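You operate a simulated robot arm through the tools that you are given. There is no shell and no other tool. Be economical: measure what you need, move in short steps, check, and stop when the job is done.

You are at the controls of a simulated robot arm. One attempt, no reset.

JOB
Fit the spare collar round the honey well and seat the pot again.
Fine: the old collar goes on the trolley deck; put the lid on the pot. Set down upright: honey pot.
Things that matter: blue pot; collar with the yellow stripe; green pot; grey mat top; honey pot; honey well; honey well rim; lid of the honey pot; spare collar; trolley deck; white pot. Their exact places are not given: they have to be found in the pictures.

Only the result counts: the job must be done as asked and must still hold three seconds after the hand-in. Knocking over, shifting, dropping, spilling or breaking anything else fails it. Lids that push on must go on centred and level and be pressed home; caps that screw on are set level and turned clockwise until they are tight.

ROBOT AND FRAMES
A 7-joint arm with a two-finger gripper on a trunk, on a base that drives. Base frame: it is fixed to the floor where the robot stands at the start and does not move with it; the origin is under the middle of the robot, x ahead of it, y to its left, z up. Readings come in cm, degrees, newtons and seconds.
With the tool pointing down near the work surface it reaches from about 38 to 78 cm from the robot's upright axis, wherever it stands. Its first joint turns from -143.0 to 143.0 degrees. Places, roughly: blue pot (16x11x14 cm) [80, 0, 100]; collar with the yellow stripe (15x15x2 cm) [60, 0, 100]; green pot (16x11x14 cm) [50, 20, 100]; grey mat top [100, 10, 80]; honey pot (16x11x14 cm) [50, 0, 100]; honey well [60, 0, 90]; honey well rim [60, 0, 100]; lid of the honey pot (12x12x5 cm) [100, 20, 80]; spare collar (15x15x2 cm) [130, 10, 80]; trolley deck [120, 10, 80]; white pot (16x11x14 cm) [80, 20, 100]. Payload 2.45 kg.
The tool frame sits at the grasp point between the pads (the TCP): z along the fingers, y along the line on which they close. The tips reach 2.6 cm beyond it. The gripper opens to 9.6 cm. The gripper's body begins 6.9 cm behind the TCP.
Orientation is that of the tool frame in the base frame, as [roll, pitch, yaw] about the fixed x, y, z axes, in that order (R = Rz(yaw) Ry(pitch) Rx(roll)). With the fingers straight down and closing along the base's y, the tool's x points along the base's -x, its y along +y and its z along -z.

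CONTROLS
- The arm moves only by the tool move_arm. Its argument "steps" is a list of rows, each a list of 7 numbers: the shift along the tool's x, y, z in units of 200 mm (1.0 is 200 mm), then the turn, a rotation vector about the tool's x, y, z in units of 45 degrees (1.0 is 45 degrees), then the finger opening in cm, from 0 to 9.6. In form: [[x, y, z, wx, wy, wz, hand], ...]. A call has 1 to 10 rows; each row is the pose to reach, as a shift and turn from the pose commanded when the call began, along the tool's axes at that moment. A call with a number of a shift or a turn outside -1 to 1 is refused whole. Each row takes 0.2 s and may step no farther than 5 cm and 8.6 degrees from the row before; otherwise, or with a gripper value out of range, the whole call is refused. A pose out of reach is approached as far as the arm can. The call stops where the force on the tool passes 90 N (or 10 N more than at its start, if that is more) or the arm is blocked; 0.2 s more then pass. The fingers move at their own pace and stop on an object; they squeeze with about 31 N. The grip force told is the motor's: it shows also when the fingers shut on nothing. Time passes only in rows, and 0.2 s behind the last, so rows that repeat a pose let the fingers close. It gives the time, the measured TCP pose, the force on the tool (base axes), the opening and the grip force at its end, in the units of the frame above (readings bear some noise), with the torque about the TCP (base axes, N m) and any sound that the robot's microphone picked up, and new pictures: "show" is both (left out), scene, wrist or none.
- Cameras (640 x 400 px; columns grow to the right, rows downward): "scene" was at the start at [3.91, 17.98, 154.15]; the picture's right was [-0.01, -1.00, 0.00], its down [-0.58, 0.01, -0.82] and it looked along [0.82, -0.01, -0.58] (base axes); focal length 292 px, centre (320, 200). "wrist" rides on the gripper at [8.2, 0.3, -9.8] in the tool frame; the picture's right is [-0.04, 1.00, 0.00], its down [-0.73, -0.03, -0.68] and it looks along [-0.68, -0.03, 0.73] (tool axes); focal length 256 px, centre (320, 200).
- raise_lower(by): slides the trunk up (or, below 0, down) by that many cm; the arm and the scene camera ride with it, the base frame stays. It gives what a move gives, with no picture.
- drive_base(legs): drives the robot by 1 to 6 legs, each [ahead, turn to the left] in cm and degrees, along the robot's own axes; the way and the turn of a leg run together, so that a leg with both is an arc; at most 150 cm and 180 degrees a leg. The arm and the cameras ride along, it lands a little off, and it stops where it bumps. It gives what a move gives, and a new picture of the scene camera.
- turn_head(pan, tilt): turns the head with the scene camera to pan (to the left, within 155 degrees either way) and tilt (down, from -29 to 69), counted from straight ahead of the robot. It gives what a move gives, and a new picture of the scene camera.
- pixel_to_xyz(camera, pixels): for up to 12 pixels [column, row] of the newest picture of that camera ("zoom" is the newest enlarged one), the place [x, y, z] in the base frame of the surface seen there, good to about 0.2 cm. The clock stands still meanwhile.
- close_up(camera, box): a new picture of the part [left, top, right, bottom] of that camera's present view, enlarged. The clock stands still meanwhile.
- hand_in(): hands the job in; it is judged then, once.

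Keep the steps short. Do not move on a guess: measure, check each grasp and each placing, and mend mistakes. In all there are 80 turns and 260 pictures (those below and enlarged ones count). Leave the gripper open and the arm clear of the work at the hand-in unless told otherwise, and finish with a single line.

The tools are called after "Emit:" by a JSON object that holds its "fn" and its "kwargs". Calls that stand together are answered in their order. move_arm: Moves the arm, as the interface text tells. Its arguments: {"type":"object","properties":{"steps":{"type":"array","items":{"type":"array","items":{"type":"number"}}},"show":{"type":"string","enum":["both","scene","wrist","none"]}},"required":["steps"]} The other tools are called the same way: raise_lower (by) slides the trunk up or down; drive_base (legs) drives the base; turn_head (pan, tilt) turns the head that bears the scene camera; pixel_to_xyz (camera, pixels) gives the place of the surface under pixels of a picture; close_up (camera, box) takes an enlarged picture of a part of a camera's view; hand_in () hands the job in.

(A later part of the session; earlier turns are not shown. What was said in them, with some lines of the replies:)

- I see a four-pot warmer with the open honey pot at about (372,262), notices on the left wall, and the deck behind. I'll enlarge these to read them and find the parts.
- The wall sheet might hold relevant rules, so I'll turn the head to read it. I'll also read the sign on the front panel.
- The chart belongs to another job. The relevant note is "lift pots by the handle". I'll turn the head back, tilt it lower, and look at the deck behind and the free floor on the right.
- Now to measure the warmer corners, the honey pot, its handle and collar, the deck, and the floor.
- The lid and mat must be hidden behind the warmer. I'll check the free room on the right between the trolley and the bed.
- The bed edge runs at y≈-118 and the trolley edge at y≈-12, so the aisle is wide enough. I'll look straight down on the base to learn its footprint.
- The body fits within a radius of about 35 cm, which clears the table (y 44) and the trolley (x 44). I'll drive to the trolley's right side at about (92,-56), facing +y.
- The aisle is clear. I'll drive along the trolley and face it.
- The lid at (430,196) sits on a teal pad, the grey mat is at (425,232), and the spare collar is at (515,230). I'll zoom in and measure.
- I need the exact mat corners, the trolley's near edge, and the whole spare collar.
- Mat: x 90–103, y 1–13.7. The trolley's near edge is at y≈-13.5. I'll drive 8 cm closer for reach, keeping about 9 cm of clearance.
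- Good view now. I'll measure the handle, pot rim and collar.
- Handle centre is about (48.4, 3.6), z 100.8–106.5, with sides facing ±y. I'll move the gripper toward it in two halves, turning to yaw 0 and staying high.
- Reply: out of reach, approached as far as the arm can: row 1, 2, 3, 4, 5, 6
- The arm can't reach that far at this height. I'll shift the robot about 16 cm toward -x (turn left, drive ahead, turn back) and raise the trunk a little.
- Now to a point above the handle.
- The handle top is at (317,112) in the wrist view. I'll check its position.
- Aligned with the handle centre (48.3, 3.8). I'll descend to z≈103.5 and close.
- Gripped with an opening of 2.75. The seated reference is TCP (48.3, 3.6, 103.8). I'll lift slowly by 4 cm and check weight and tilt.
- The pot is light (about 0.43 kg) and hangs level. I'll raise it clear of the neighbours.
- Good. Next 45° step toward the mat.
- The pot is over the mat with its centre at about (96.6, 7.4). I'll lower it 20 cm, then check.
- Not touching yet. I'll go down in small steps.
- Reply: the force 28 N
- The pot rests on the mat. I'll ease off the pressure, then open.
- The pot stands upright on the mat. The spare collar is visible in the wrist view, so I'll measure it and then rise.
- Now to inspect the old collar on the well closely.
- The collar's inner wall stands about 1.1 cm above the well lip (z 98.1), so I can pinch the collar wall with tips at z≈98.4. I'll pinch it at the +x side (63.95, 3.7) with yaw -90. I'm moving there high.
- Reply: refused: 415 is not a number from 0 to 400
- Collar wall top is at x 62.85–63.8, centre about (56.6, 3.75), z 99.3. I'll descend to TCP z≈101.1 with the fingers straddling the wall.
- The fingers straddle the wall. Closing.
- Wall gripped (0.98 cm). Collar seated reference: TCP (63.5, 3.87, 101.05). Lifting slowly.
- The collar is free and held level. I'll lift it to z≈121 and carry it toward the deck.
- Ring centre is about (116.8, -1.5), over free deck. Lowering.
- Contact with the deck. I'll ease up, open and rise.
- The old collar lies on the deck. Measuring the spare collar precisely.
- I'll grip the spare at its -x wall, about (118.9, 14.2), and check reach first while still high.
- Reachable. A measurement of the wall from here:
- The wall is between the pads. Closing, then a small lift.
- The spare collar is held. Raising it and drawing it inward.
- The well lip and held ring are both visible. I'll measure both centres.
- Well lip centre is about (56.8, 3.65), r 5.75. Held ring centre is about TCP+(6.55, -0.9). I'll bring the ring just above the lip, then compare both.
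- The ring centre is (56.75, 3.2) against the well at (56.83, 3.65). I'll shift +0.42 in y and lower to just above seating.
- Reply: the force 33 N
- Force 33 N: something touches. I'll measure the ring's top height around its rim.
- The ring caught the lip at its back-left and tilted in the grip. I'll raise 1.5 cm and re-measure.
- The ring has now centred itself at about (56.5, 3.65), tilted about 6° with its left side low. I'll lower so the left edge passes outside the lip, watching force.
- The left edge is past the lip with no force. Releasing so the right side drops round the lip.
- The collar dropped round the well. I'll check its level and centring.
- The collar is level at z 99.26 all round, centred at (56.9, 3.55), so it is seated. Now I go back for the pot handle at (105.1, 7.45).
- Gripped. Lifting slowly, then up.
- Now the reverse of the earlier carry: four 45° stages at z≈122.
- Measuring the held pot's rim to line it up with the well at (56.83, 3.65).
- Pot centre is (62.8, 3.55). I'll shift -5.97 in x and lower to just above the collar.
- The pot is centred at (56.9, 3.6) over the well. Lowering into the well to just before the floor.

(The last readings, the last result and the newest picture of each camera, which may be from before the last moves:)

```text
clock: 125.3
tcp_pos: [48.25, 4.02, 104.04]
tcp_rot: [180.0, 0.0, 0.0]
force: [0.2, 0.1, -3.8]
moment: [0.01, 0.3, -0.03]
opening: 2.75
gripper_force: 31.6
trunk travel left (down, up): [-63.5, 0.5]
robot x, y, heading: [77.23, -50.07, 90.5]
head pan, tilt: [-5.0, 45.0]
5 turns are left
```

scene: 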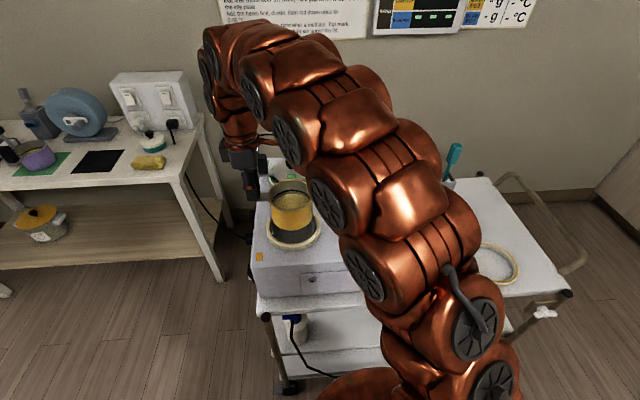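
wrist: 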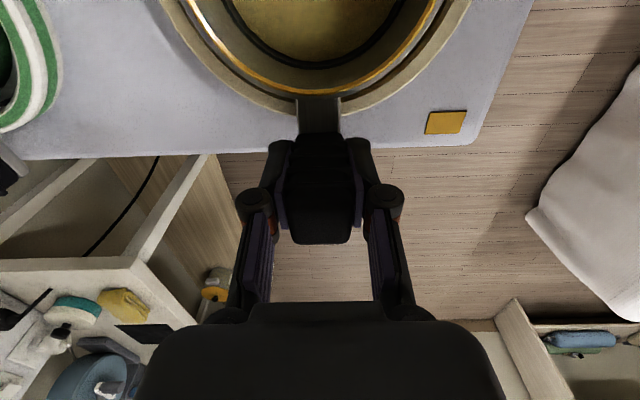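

The turn note says few are left, so I'll group calls. The pot sits about 0.2 cm above its seated height. I'll set it down, open, rise, travel to above the lid, and measure the lid there along with the seated blue lid for comparison.

Emit:
{"fn": "move_arm", "kwargs": {"steps": [[0, 0, 0.008, 0, 0, 0, 0], [0, 0, 0.013, 0, 0, 0, 0], [0, 0, 0.013, 0, 0, 0, 4], [0, 0, 0.013, 0, 0, 0, 7], [0, 0, 0.013, 0, 0, 0, 7], [0, 0, -0.2, 0, 0, 0, 7], [0, 0, -0.42, 0, 0, 0, 7], [0, 0, -0.64, 0, 0, 0, 7], [0, 0, -0.85, 0, 0, 0, 7]], "show": "none"}}

Emit:
{"fn": "move_arm", "kwargs": {"steps": [[0.12, 0, 0, 0, 0, 0.143, 7], [0.25, 0, 0, 0, 0, 0.286, 7], [0.38, 0, 0, 0, 0, 0.43, 7], [0.51, 0, 0, 0, 0, 0.571, 7], [0.64, 0, 0, 0, 0, 0.714, 7], [0.77, 0, 0, 0, 0, 0.857, 7], [0.9, 0, 0, 0, 0, 1.0, 7]], "show": "none"}}

Emit:
{"fn": "move_arm", "kwargs": {"steps": [[0.09, -0.09, 0, 0, 0, 0.143, 7], [0.18, -0.18, 0, 0, 0, 0.286, 7], [0.27, -0.27, 0, 0, 0, 0.43, 7], [0.36, -0.36, 0, 0, 0, 0.571, 7], [0.45, -0.45, 0, 0, 0, 0.714, 7], [0.54, -0.54, 0, 0, 0, 0.857, 7], [0.636, -0.636, 0, 0, 0, 1.0, 7]], "show": "none"}}

Emit:
{"fn": "move_arm", "kwargs": {"steps": [[-0.1, -0.15, 0, 0, 0, 0, 7], [-0.2, -0.3, 0, 0, 0, 0, 7], [-0.3, -0.45, 0.1, 0, 0, 0, 7], [-0.4, -0.57, 0.28, 0, 0, 0, 7], [-0.5, -0.66, 0.47, 0, 0, 0, 7], [-0.6, -0.66, 0.66, 0, 0, 0, 7], [-0.6, -0.66, 0.8, 0, 0, 0, 7], [-0.6, -0.66, 0.8, 0, 0, 0, 7]], "show": "both"}}

Emit:
{"fn": "pixel_to_xyz", "kwargs": {"camera": "wrist", "pixels": [[322, 133], [322, 120], [322, 145], [310, 133], [334, 133], [322, 105], [322, 160], [290, 140], [354, 140], [275, 140], [369, 140], [322, 172]]}}

Emit:
{"fn": "pixel_to_xyz", "kwargs": {"camera": "scene", "pixels": [[367, 207], [352, 225], [360, 232], [340, 220], [290, 162], [290, 175], [272, 225], [293, 208], [318, 222], [293, 246], [263, 165], [293, 228]]}}

Emit:
{"fn": "close_up", "kwargs": {"camera": "wrist", "box": [220, 70, 420, 195]}}

Emit:
{"fn": "close_up", "kwargs": {"camera": "scene", "box": [240, 150, 420, 270]}}

```text
clock: 127.3
tcp_pos: [48.2, 3.61, 121.12]
tcp_rot: [-179.9, 0.0, 0.0]
force: [0.5, 0.5, -0.6]
moment: [-0.02, 0.01, 0.0]
opening: 7.02
gripper_force: 0.1
trunk travel left (down, up): [-63.5, 0.5]
robot x, y, heading: [77.25, -50.37, 90.4]
head pan, tilt: [-5.0, 45.0]
```

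```text
clock: 128.9
tcp_pos: [66.04, 4.01, 120.94]
tcp_rot: [180.0, -0.1, -45.1]
force: [0.7, -0.1, -0.5]
moment: [0.0, -0.03, -0.01]
opening: 6.99
gripper_force: 0.1
trunk travel left (down, up): [-63.5, 0.5]
robot x, y, heading: [77.11, -49.56, 90.0]
head pan, tilt: [-5.0, 45.0]
```

```text
clock: 130.5
tcp_pos: [84.13, 4.1, 120.95]
tcp_rot: [-180.0, 0.1, -90.1]
force: [-0.6, 0.6, -0.1]
moment: [-0.02, -0.02, 0.01]
opening: 6.98
gripper_force: 0.0
trunk travel left (down, up): [-63.5, 0.5]
robot x, y, heading: [77.32, -50.01, 90.2]
head pan, tilt: [-5.0, 45.0]
```

```text
clock: 132.3
tcp_pos: [97.41, 15.86, 105.04]
tcp_rot: [-180.0, 0.0, -90.0]
force: [-0.4, -0.7, 0.3]
moment: [-0.01, 0.0, 0.02]
opening: 6.97
gripper_force: 0.0
trunk travel left (down, up): [-63.5, 0.5]
robot x, y, heading: [77.08, -49.91, 90.3]
head pan, tilt: [-5.0, 45.0]
```

scene: 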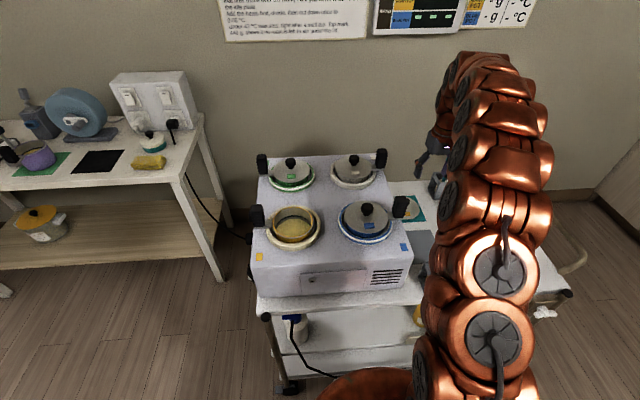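
wrist: 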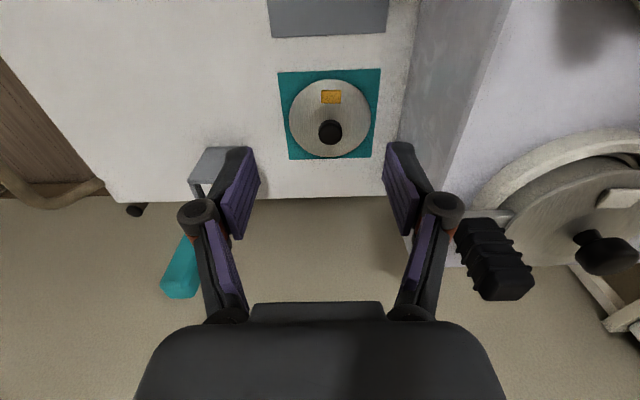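

```text
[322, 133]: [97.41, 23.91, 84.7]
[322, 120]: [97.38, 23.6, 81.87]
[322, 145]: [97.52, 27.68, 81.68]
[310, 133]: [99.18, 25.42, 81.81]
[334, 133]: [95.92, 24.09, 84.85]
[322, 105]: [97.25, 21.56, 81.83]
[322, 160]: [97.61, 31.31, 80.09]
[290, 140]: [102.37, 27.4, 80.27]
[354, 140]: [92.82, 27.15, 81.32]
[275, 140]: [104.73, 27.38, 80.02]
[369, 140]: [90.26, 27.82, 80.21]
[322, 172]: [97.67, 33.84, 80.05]
```

```text
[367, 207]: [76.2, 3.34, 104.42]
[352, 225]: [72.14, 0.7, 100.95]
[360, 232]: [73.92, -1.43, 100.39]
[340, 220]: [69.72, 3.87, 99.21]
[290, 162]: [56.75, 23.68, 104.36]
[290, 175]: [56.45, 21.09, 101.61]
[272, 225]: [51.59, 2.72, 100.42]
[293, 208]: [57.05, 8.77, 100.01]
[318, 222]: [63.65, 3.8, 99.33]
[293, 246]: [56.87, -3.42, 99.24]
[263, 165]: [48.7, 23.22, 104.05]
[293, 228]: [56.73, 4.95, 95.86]
```

```text
3.20 times, centred on (320, 132) of wrist
```

zoom: 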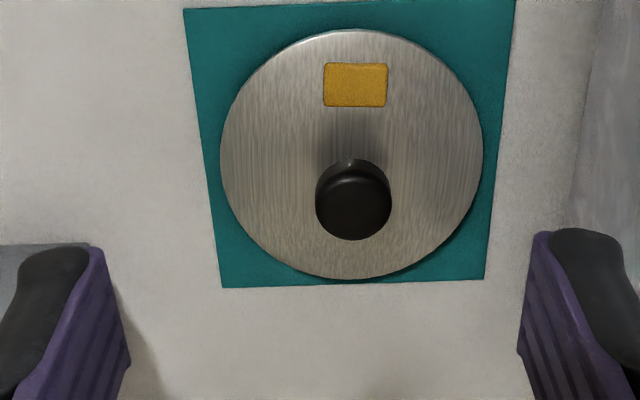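

```text
3.33 times, centred on (330, 210) of scene
4 turns are left
```

zoom: 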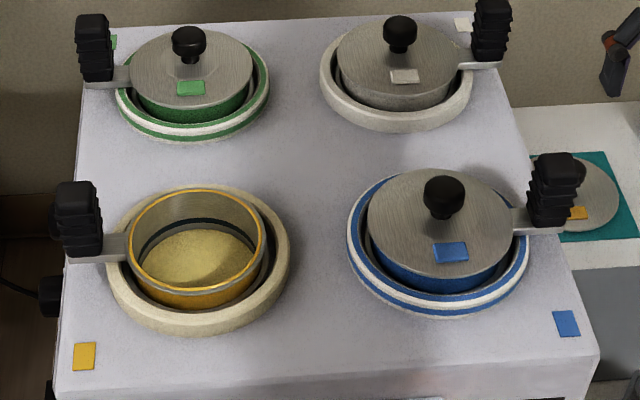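

Turns count messages, so I have four left. The lid knob is at (96.35, 24.15) with its top at z 84.85, and the disc top is at 81.85. Seated lids show the disc top at about 101.0. I'll grip the knob, lift, carry to hover over the pot, and measure there.

Emit:
{"fn": "move_arm", "kwargs": {"steps": [[-0.2, 0.025, 0.1, 0, 0, 0, 6], [-0.4145, 0.053, 0.2, 0, 0, 0, 5], [-0.4145, 0.053, 0.4, 0, 0, 0, 5], [-0.4145, 0.053, 0.6, 0, 0, 0, 5], [-0.4145, 0.053, 0.8, 0, 0, 0, 5], [-0.4145, 0.053, 0.95, 0, 0, 0, 5]], "show": "wrist"}}

Emit:
{"fn": "move_arm", "kwargs": {"steps": [[0, 0, 0.03, 0, 0, 0, 5], [0, 0, 0.065, 0, 0, 0, 5], [0, 0, 0.065, 0, 0, 0, 3], [0, 0, 0.065, 0, 0, 0, 0], [0, 0, 0.065, 0, 0, 0, 0], [0, 0, 0.065, 0, 0, 0, 0], [0, 0, 0.02, 0, 0, 0, 0], [0, 0, -0.1, 0, 0, 0, 0], [0, 0, -0.3, 0, 0, 0, 0]], "show": "wrist"}}

Emit:
{"fn": "move_arm", "kwargs": {"steps": [[0.15, 0, -0.1, 0, 0, 0, 0], [0.3, 0, -0.25, 0, 0, 0, 0], [0.42, 0, -0.42, 0, 0, 0, 0], [0.52, 0, -0.62, 0, 0, 0, 0], [0.6, 0, -0.82, 0, 0, 0, 0], [0.6, 0, -1.0, 0, 0, 0, 0]], "show": "none"}}

Emit:
{"fn": "move_arm", "kwargs": {"steps": [[0, 0.05, -0.2, 0, 0, 0, 0], [0.02, 0.15, -0.4, 0, 0, 0, 0], [0.05, 0.35, -0.45, 0, 0, 0, 0], [0.1, 0.55, -0.45, 0, 0, 0, 0], [0.15, 0.75, -0.45, 0, 0, 0, 0], [0.2, 0.95, -0.45, 0, 0, 0, 0], [0.2, 1.0, -0.45, 0, 0, 0, 0]], "show": "none"}}

Emit:
{"fn": "move_arm", "kwargs": {"steps": [[0.045, 0.195, 0, 0, 0, 0, 0], [0.09, 0.39, 0, 0, 0, 0, 0], [0.135, 0.584, 0, 0, 0, 0, 0], [0.18, 0.778, 0, 0, 0, 0, 0], [0.225, 0.9725, 0, 0, 0, 0, 0], [0.225, 0.9725, 0.2, 0, 0, 0, 0], [0.225, 0.9725, 0.4, 0, 0, 0, 0], [0.225, 0.9725, 0.6, 0, 0, 0, 0], [0.225, 0.9725, 0.6, 0, 0, 0, 0]], "show": "both"}}

Emit:
{"fn": "pixel_to_xyz", "kwargs": {"camera": "wrist", "pixels": [[225, 155], [235, 155], [415, 155], [405, 155], [320, 45], [320, 60], [250, 90], [390, 90], [212, 155], [430, 155], [320, 28], [320, 36]]}}

Emit:
{"fn": "pixel_to_xyz", "kwargs": {"camera": "scene", "pixels": [[270, 205], [275, 205], [280, 205], [310, 205], [315, 205], [320, 205], [293, 222], [293, 218], [293, 214], [293, 195], [293, 191], [280, 215]]}}

Emit:
{"fn": "close_up", "kwargs": {"camera": "scene", "box": [245, 175, 345, 255]}}

```text
clock: 133.7
tcp_pos: [96.27, 24.29, 86.0]
tcp_rot: [180.0, 0.0, -90.0]
force: [0.9, 0.3, 0.5]
moment: [0.0, 0.0, 0.0]
opening: 5.0
gripper_force: 0.1
trunk travel left (down, up): [-63.5, 0.5]
robot x, y, heading: [77.24, -50.09, 90.3]
head pan, tilt: [-5.0, 45.0]
```

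wrist: 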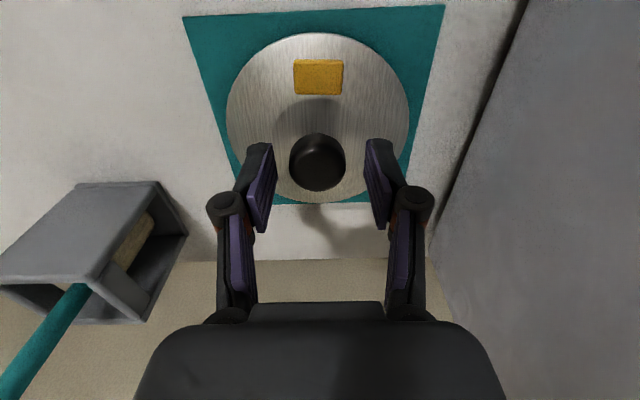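

```text
clock: 135.7
tcp_pos: [96.29, 24.43, 92.06]
tcp_rot: [180.0, -0.2, -90.1]
force: [-0.2, 0.1, -0.8]
moment: [-0.02, 0.01, 0.02]
opening: 2.92
gripper_force: 31.1
trunk travel left (down, up): [-63.5, 0.5]
robot x, y, heading: [77.18, -49.91, 90.4]
head pan, tilt: [-5.0, 45.0]
```

wrist: 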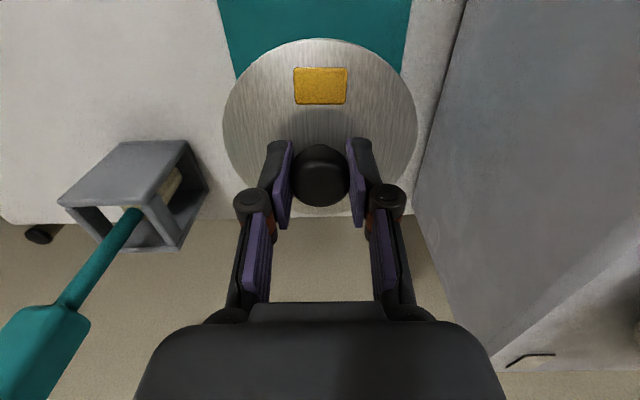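

```text
clock: 137.1
tcp_pos: [96.24, 12.18, 112.08]
tcp_rot: [-179.9, 0.0, -90.0]
force: [-0.6, 0.4, -0.8]
moment: [-0.04, -0.01, 0.0]
opening: 2.89
gripper_force: 31.1
trunk travel left (down, up): [-63.5, 0.5]
robot x, y, heading: [77.37, -50.01, 90.3]
head pan, tilt: [-5.0, 45.0]
```

```text
clock: 138.7
tcp_pos: [76.02, 8.02, 120.96]
tcp_rot: [180.0, 0.0, -90.1]
force: [-0.2, -0.2, -0.4]
moment: [0.0, 0.0, -0.01]
opening: 2.91
gripper_force: 30.5
trunk travel left (down, up): [-63.5, 0.5]
robot x, y, heading: [77.27, -50.31, 90.3]
head pan, tilt: [-5.0, 45.0]
```

```text
clock: 140.7
tcp_pos: [57.07, 3.68, 108.84]
tcp_rot: [-180.0, 0.0, -89.9]
force: [-0.4, 0.6, -0.4]
moment: [0.0, -0.02, 0.0]
opening: 2.88
gripper_force: 30.8
trunk travel left (down, up): [-63.5, 0.5]
robot x, y, heading: [77.3, -49.83, 90.4]
head pan, tilt: [-5.0, 45.0]
```

scene: 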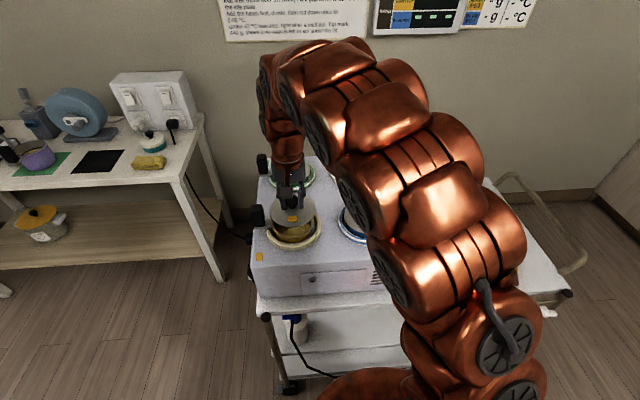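
wrist: 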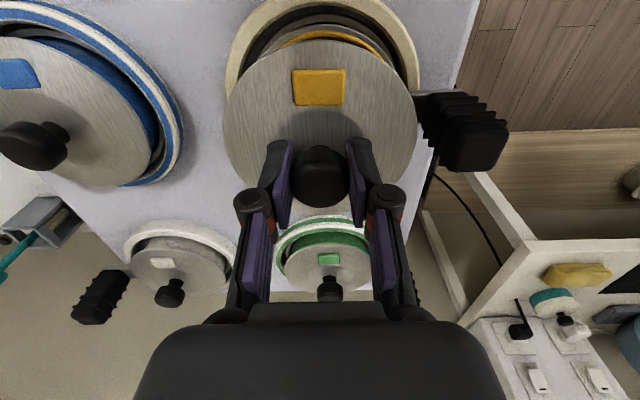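

```text
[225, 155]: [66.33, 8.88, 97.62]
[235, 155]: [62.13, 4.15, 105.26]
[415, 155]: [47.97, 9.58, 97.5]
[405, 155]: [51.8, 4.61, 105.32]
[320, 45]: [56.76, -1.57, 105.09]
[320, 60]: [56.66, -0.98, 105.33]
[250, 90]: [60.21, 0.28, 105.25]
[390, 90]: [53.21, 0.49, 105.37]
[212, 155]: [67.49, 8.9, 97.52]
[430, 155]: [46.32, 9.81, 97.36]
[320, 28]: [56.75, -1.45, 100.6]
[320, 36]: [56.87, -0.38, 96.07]
```

```text
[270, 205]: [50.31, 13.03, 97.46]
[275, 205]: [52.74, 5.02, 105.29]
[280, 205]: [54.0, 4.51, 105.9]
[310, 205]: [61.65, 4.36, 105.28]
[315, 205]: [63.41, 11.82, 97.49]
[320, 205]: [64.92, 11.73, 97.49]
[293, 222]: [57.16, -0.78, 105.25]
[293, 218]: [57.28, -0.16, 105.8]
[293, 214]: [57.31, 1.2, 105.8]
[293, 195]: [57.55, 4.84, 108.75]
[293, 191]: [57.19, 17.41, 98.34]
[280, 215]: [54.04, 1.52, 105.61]
```

```text
5.00 times, centred on (295, 215) of scene
3 turns are left
```

zoom: 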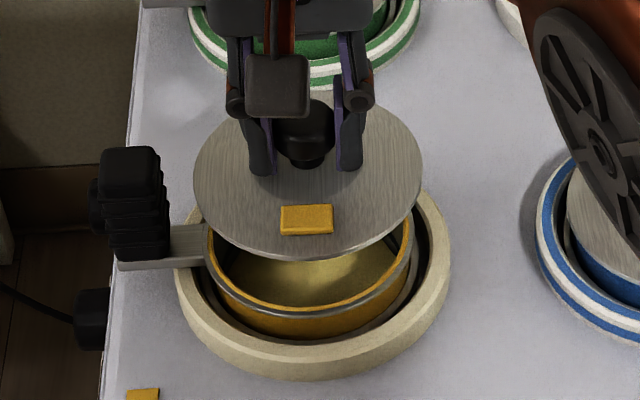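

The lid hangs level and its centre (56.95, 3.7) nearly matches the pot's (56.83, 3.6). I'll lower it on with a slight correction, release, press down on the knob with closed fingers, rise, and measure.

Emit:
{"fn": "move_arm", "kwargs": {"steps": [[0.005, 0.005, 0.06, 0, 0, 0, 0], [0.005, 0.005, 0.12, 0, 0, 0, 0], [0.005, 0.005, 0.165, 0, 0, 0, 0], [0.005, 0.005, 0.185, 0, 0, 0, 0], [0.005, 0.005, 0.2, 0, 0, 0, 0], [0.005, 0.005, 0.215, 0, 0, 0, 0], [0.005, 0.005, 0.225, 0, 0, 0, 0], [0.005, 0.005, 0.235, 0, 0, 0, 0]], "show": "wrist"}}

Emit:
{"fn": "move_arm", "kwargs": {"steps": [[0, 0, -0.005, 0, 0, 0, 0], [0, 0, -0.005, 0, 0, 0, 4], [0, 0, -0.005, 0, 0, 0, 5], [0, 0, -0.005, 0, 0, 0, 5], [0, 0, -0.13, 0, 0, 0, 5], [0, 0, -0.27, 0, 0, 0, 5], [0, 0, -0.27, 0, 0, 0, 0], [0, 0, -0.27, 0, 0, 0, 0], [0, 0, -0.27, 0, 0, 0, 0], [0, 0, -0.27, 0, 0, 0, 0]], "show": "wrist"}}

Emit:
{"fn": "move_arm", "kwargs": {"steps": [[0, 0, 0.07, 0, 0, 0, 0], [0, 0, 0.12, 0, 0, 0, 0], [0, 0, 0.14, 0, 0, 0, 0], [0, 0, 0.15, 0, 0, 0, 0], [0, 0, 0.16, 0, 0, 0, 0], [0, 0, 0.17, 0, 0, 0, 0], [0, 0, 0.17, 0, 0, 0, 0]], "show": "none"}}

Emit:
{"fn": "move_arm", "kwargs": {"steps": [[0, 0, -0.15, 0, 0, 0, 0], [0, 0, -0.35, 0, 0, 0, 2], [0, 0, -0.55, 0, 0, 0, 5], [0, 0, -0.75, 0, 0, 0, 5]], "show": "both"}}

Emit:
{"fn": "pixel_to_xyz", "kwargs": {"camera": "scene", "pixels": [[293, 207], [276, 220], [310, 220], [280, 228], [306, 228], [293, 232], [283, 212], [303, 212], [293, 238], [293, 246], [318, 222], [255, 213]]}}

Emit:
{"fn": "pixel_to_xyz", "kwargs": {"camera": "wrist", "pixels": [[320, 40], [320, 60], [320, 80], [320, 100], [280, 80], [360, 80], [265, 90], [375, 90], [300, 115], [340, 115], [320, 130], [320, 20]]}}

Emit:
{"fn": "close_up", "kwargs": {"camera": "scene", "box": [245, 175, 345, 255]}}

Emit:
{"fn": "close_up", "kwargs": {"camera": "wrist", "box": [210, 0, 430, 150]}}

```text
clock: 142.5
tcp_pos: [56.74, 3.5, 104.48]
tcp_rot: [179.9, 0.3, -90.1]
force: [-0.6, -2.0, 27.6]
moment: [0.1, -0.04, -0.11]
opening: 2.89
gripper_force: 30.7
trunk travel left (down, up): [-63.5, 0.5]
robot x, y, heading: [77.23, -49.72, 90.1]
head pan, tilt: [-5.0, 45.0]
```

wrist: 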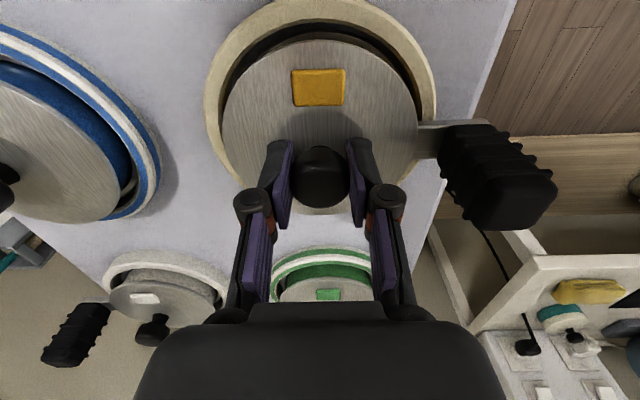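

```text
clock: 144.7
tcp_pos: [56.85, 3.53, 109.72]
tcp_rot: [180.0, 0.1, -90.0]
force: [0.2, 0.0, 0.1]
moment: [-0.03, 0.01, 0.01]
opening: 0.0
gripper_force: 28.1
trunk travel left (down, up): [-63.5, 0.5]
robot x, y, heading: [77.23, -50.01, 90.4]
head pan, tilt: [-5.0, 45.0]
```

wrist: 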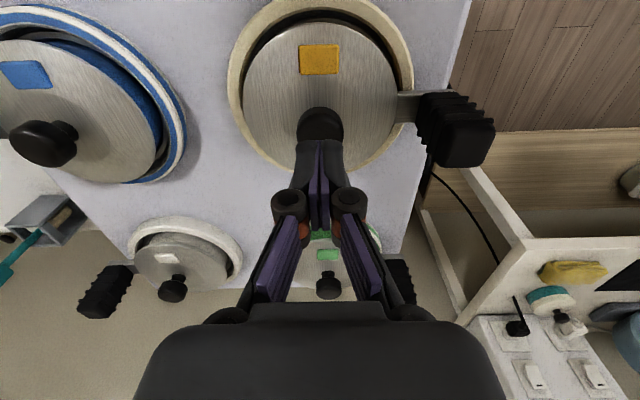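

```text
clock: 146.3
tcp_pos: [56.59, 3.74, 107.04]
tcp_rot: [179.6, 1.0, -89.9]
force: [4.4, -5.4, 42.4]
moment: [-0.45, -0.08, 0.13]
opening: 0.61
gripper_force: 28.7
trunk travel left (down, up): [-63.5, 0.5]
robot x, y, heading: [77.27, -50.01, 90.3]
head pan, tilt: [-5.0, 45.0]
stopped in row 7: the force on the tool passed its limit at 93 N (the readings are from after the stop); the commanded pose is now the measured one
```

```text
clock: 147.3
tcp_pos: [56.51, 3.65, 121.8]
tcp_rot: [179.8, 0.3, -89.9]
force: [0.3, 0.5, 0.1]
moment: [-0.02, -0.01, 0.0]
opening: 5.0
gripper_force: 0.0
trunk travel left (down, up): [-63.5, 0.5]
robot x, y, heading: [77.31, -49.8, 90.2]
head pan, tilt: [-5.0, 45.0]
```

scene: 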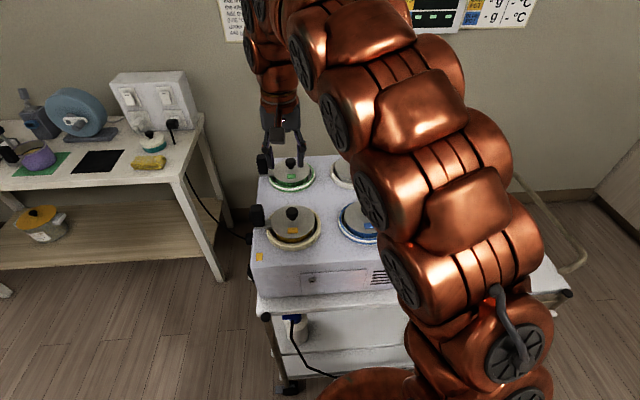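
wrist: 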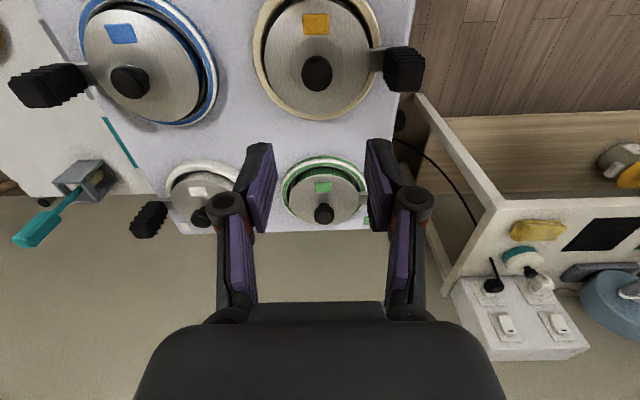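

```text
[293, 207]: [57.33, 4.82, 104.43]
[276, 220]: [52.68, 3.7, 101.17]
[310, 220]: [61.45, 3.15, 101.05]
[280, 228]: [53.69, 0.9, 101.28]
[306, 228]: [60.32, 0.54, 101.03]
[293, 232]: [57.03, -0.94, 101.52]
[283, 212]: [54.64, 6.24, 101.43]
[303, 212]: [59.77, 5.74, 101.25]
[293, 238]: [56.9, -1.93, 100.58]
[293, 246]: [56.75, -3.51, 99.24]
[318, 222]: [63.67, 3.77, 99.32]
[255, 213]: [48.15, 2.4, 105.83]
```

```text
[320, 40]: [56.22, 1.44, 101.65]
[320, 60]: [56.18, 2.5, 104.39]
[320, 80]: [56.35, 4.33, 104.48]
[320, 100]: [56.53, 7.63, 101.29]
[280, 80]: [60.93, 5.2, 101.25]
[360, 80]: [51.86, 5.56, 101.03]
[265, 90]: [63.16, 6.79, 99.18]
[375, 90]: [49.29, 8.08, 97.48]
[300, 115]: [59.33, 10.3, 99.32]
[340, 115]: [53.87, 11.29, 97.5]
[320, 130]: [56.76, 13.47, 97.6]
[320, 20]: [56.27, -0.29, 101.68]
```

```text
5.00 times, centred on (295, 215) of scene
```

zoom: 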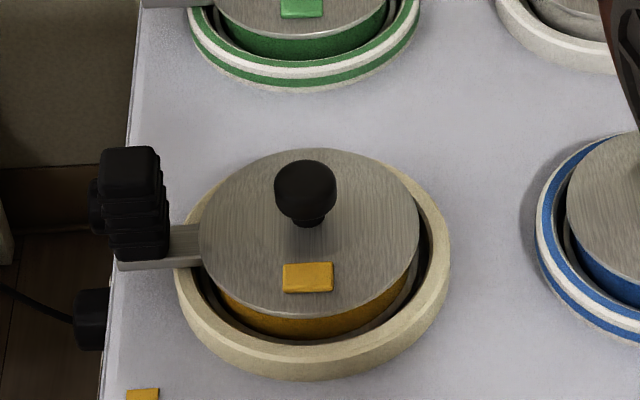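

```text
2.67 times, centred on (320, 75) of wrist
2 turns are left
```

zoom: 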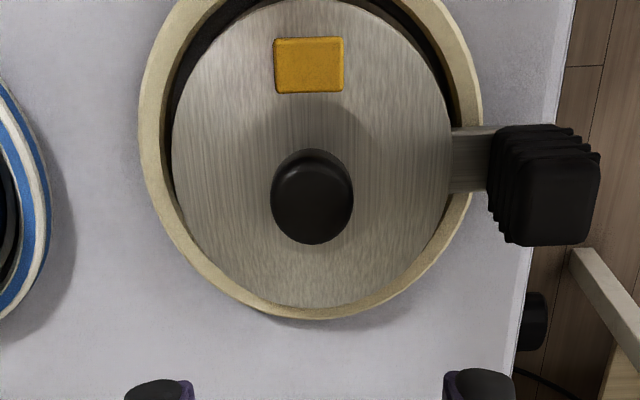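

The lid is level (disc 101.0–101.3, knob top 104.45, matching the other seated lids) and was pressed home. The collar is level at 99.3 and the pot is seated. I'll move the open gripper clear toward the robot and hand in.

Emit:
{"fn": "move_arm", "kwargs": {"steps": [[0.2, 0, 0, 0, 0, 0, 7], [0.4, 0, 0, 0, 0, 0, 9], [0.6, 0, 0, 0, 0, 0, 9], [0.75, 0, 0, 0, 0, 0, 9], [0.75, 0, 0, 0, 0, 0, 9]], "show": "scene"}}

Emit:
{"fn": "hand_in", "kwargs": {}}

```text
clock: 148.5
tcp_pos: [56.8, -11.39, 121.66]
tcp_rot: [179.8, 0.5, -90.0]
force: [-0.2, -0.7, 0.1]
moment: [0.01, 0.01, 0.01]
opening: 9.01
gripper_force: 0.0
trunk travel left (down, up): [-63.5, 0.5]
robot x, y, heading: [77.32, -50.13, 90.2]
head pan, tilt: [-5.0, 45.0]
```

scene: 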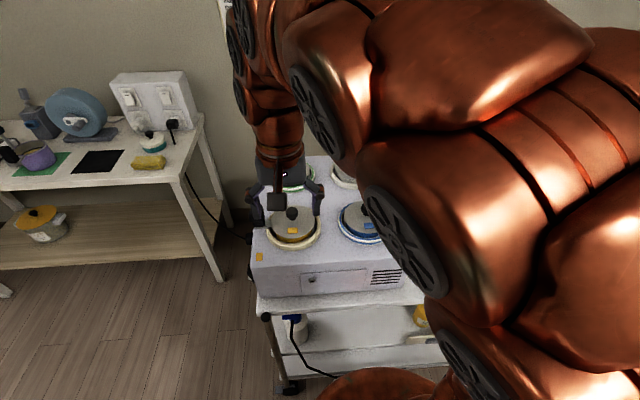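

```text
The job is handed in.
```

The spare collar is seated level round the honey well, the honey pot is back upright in it with its lid on level and pressed home, the old collar is on the trolley deck, and the job is handed in with the gripper open and clear.
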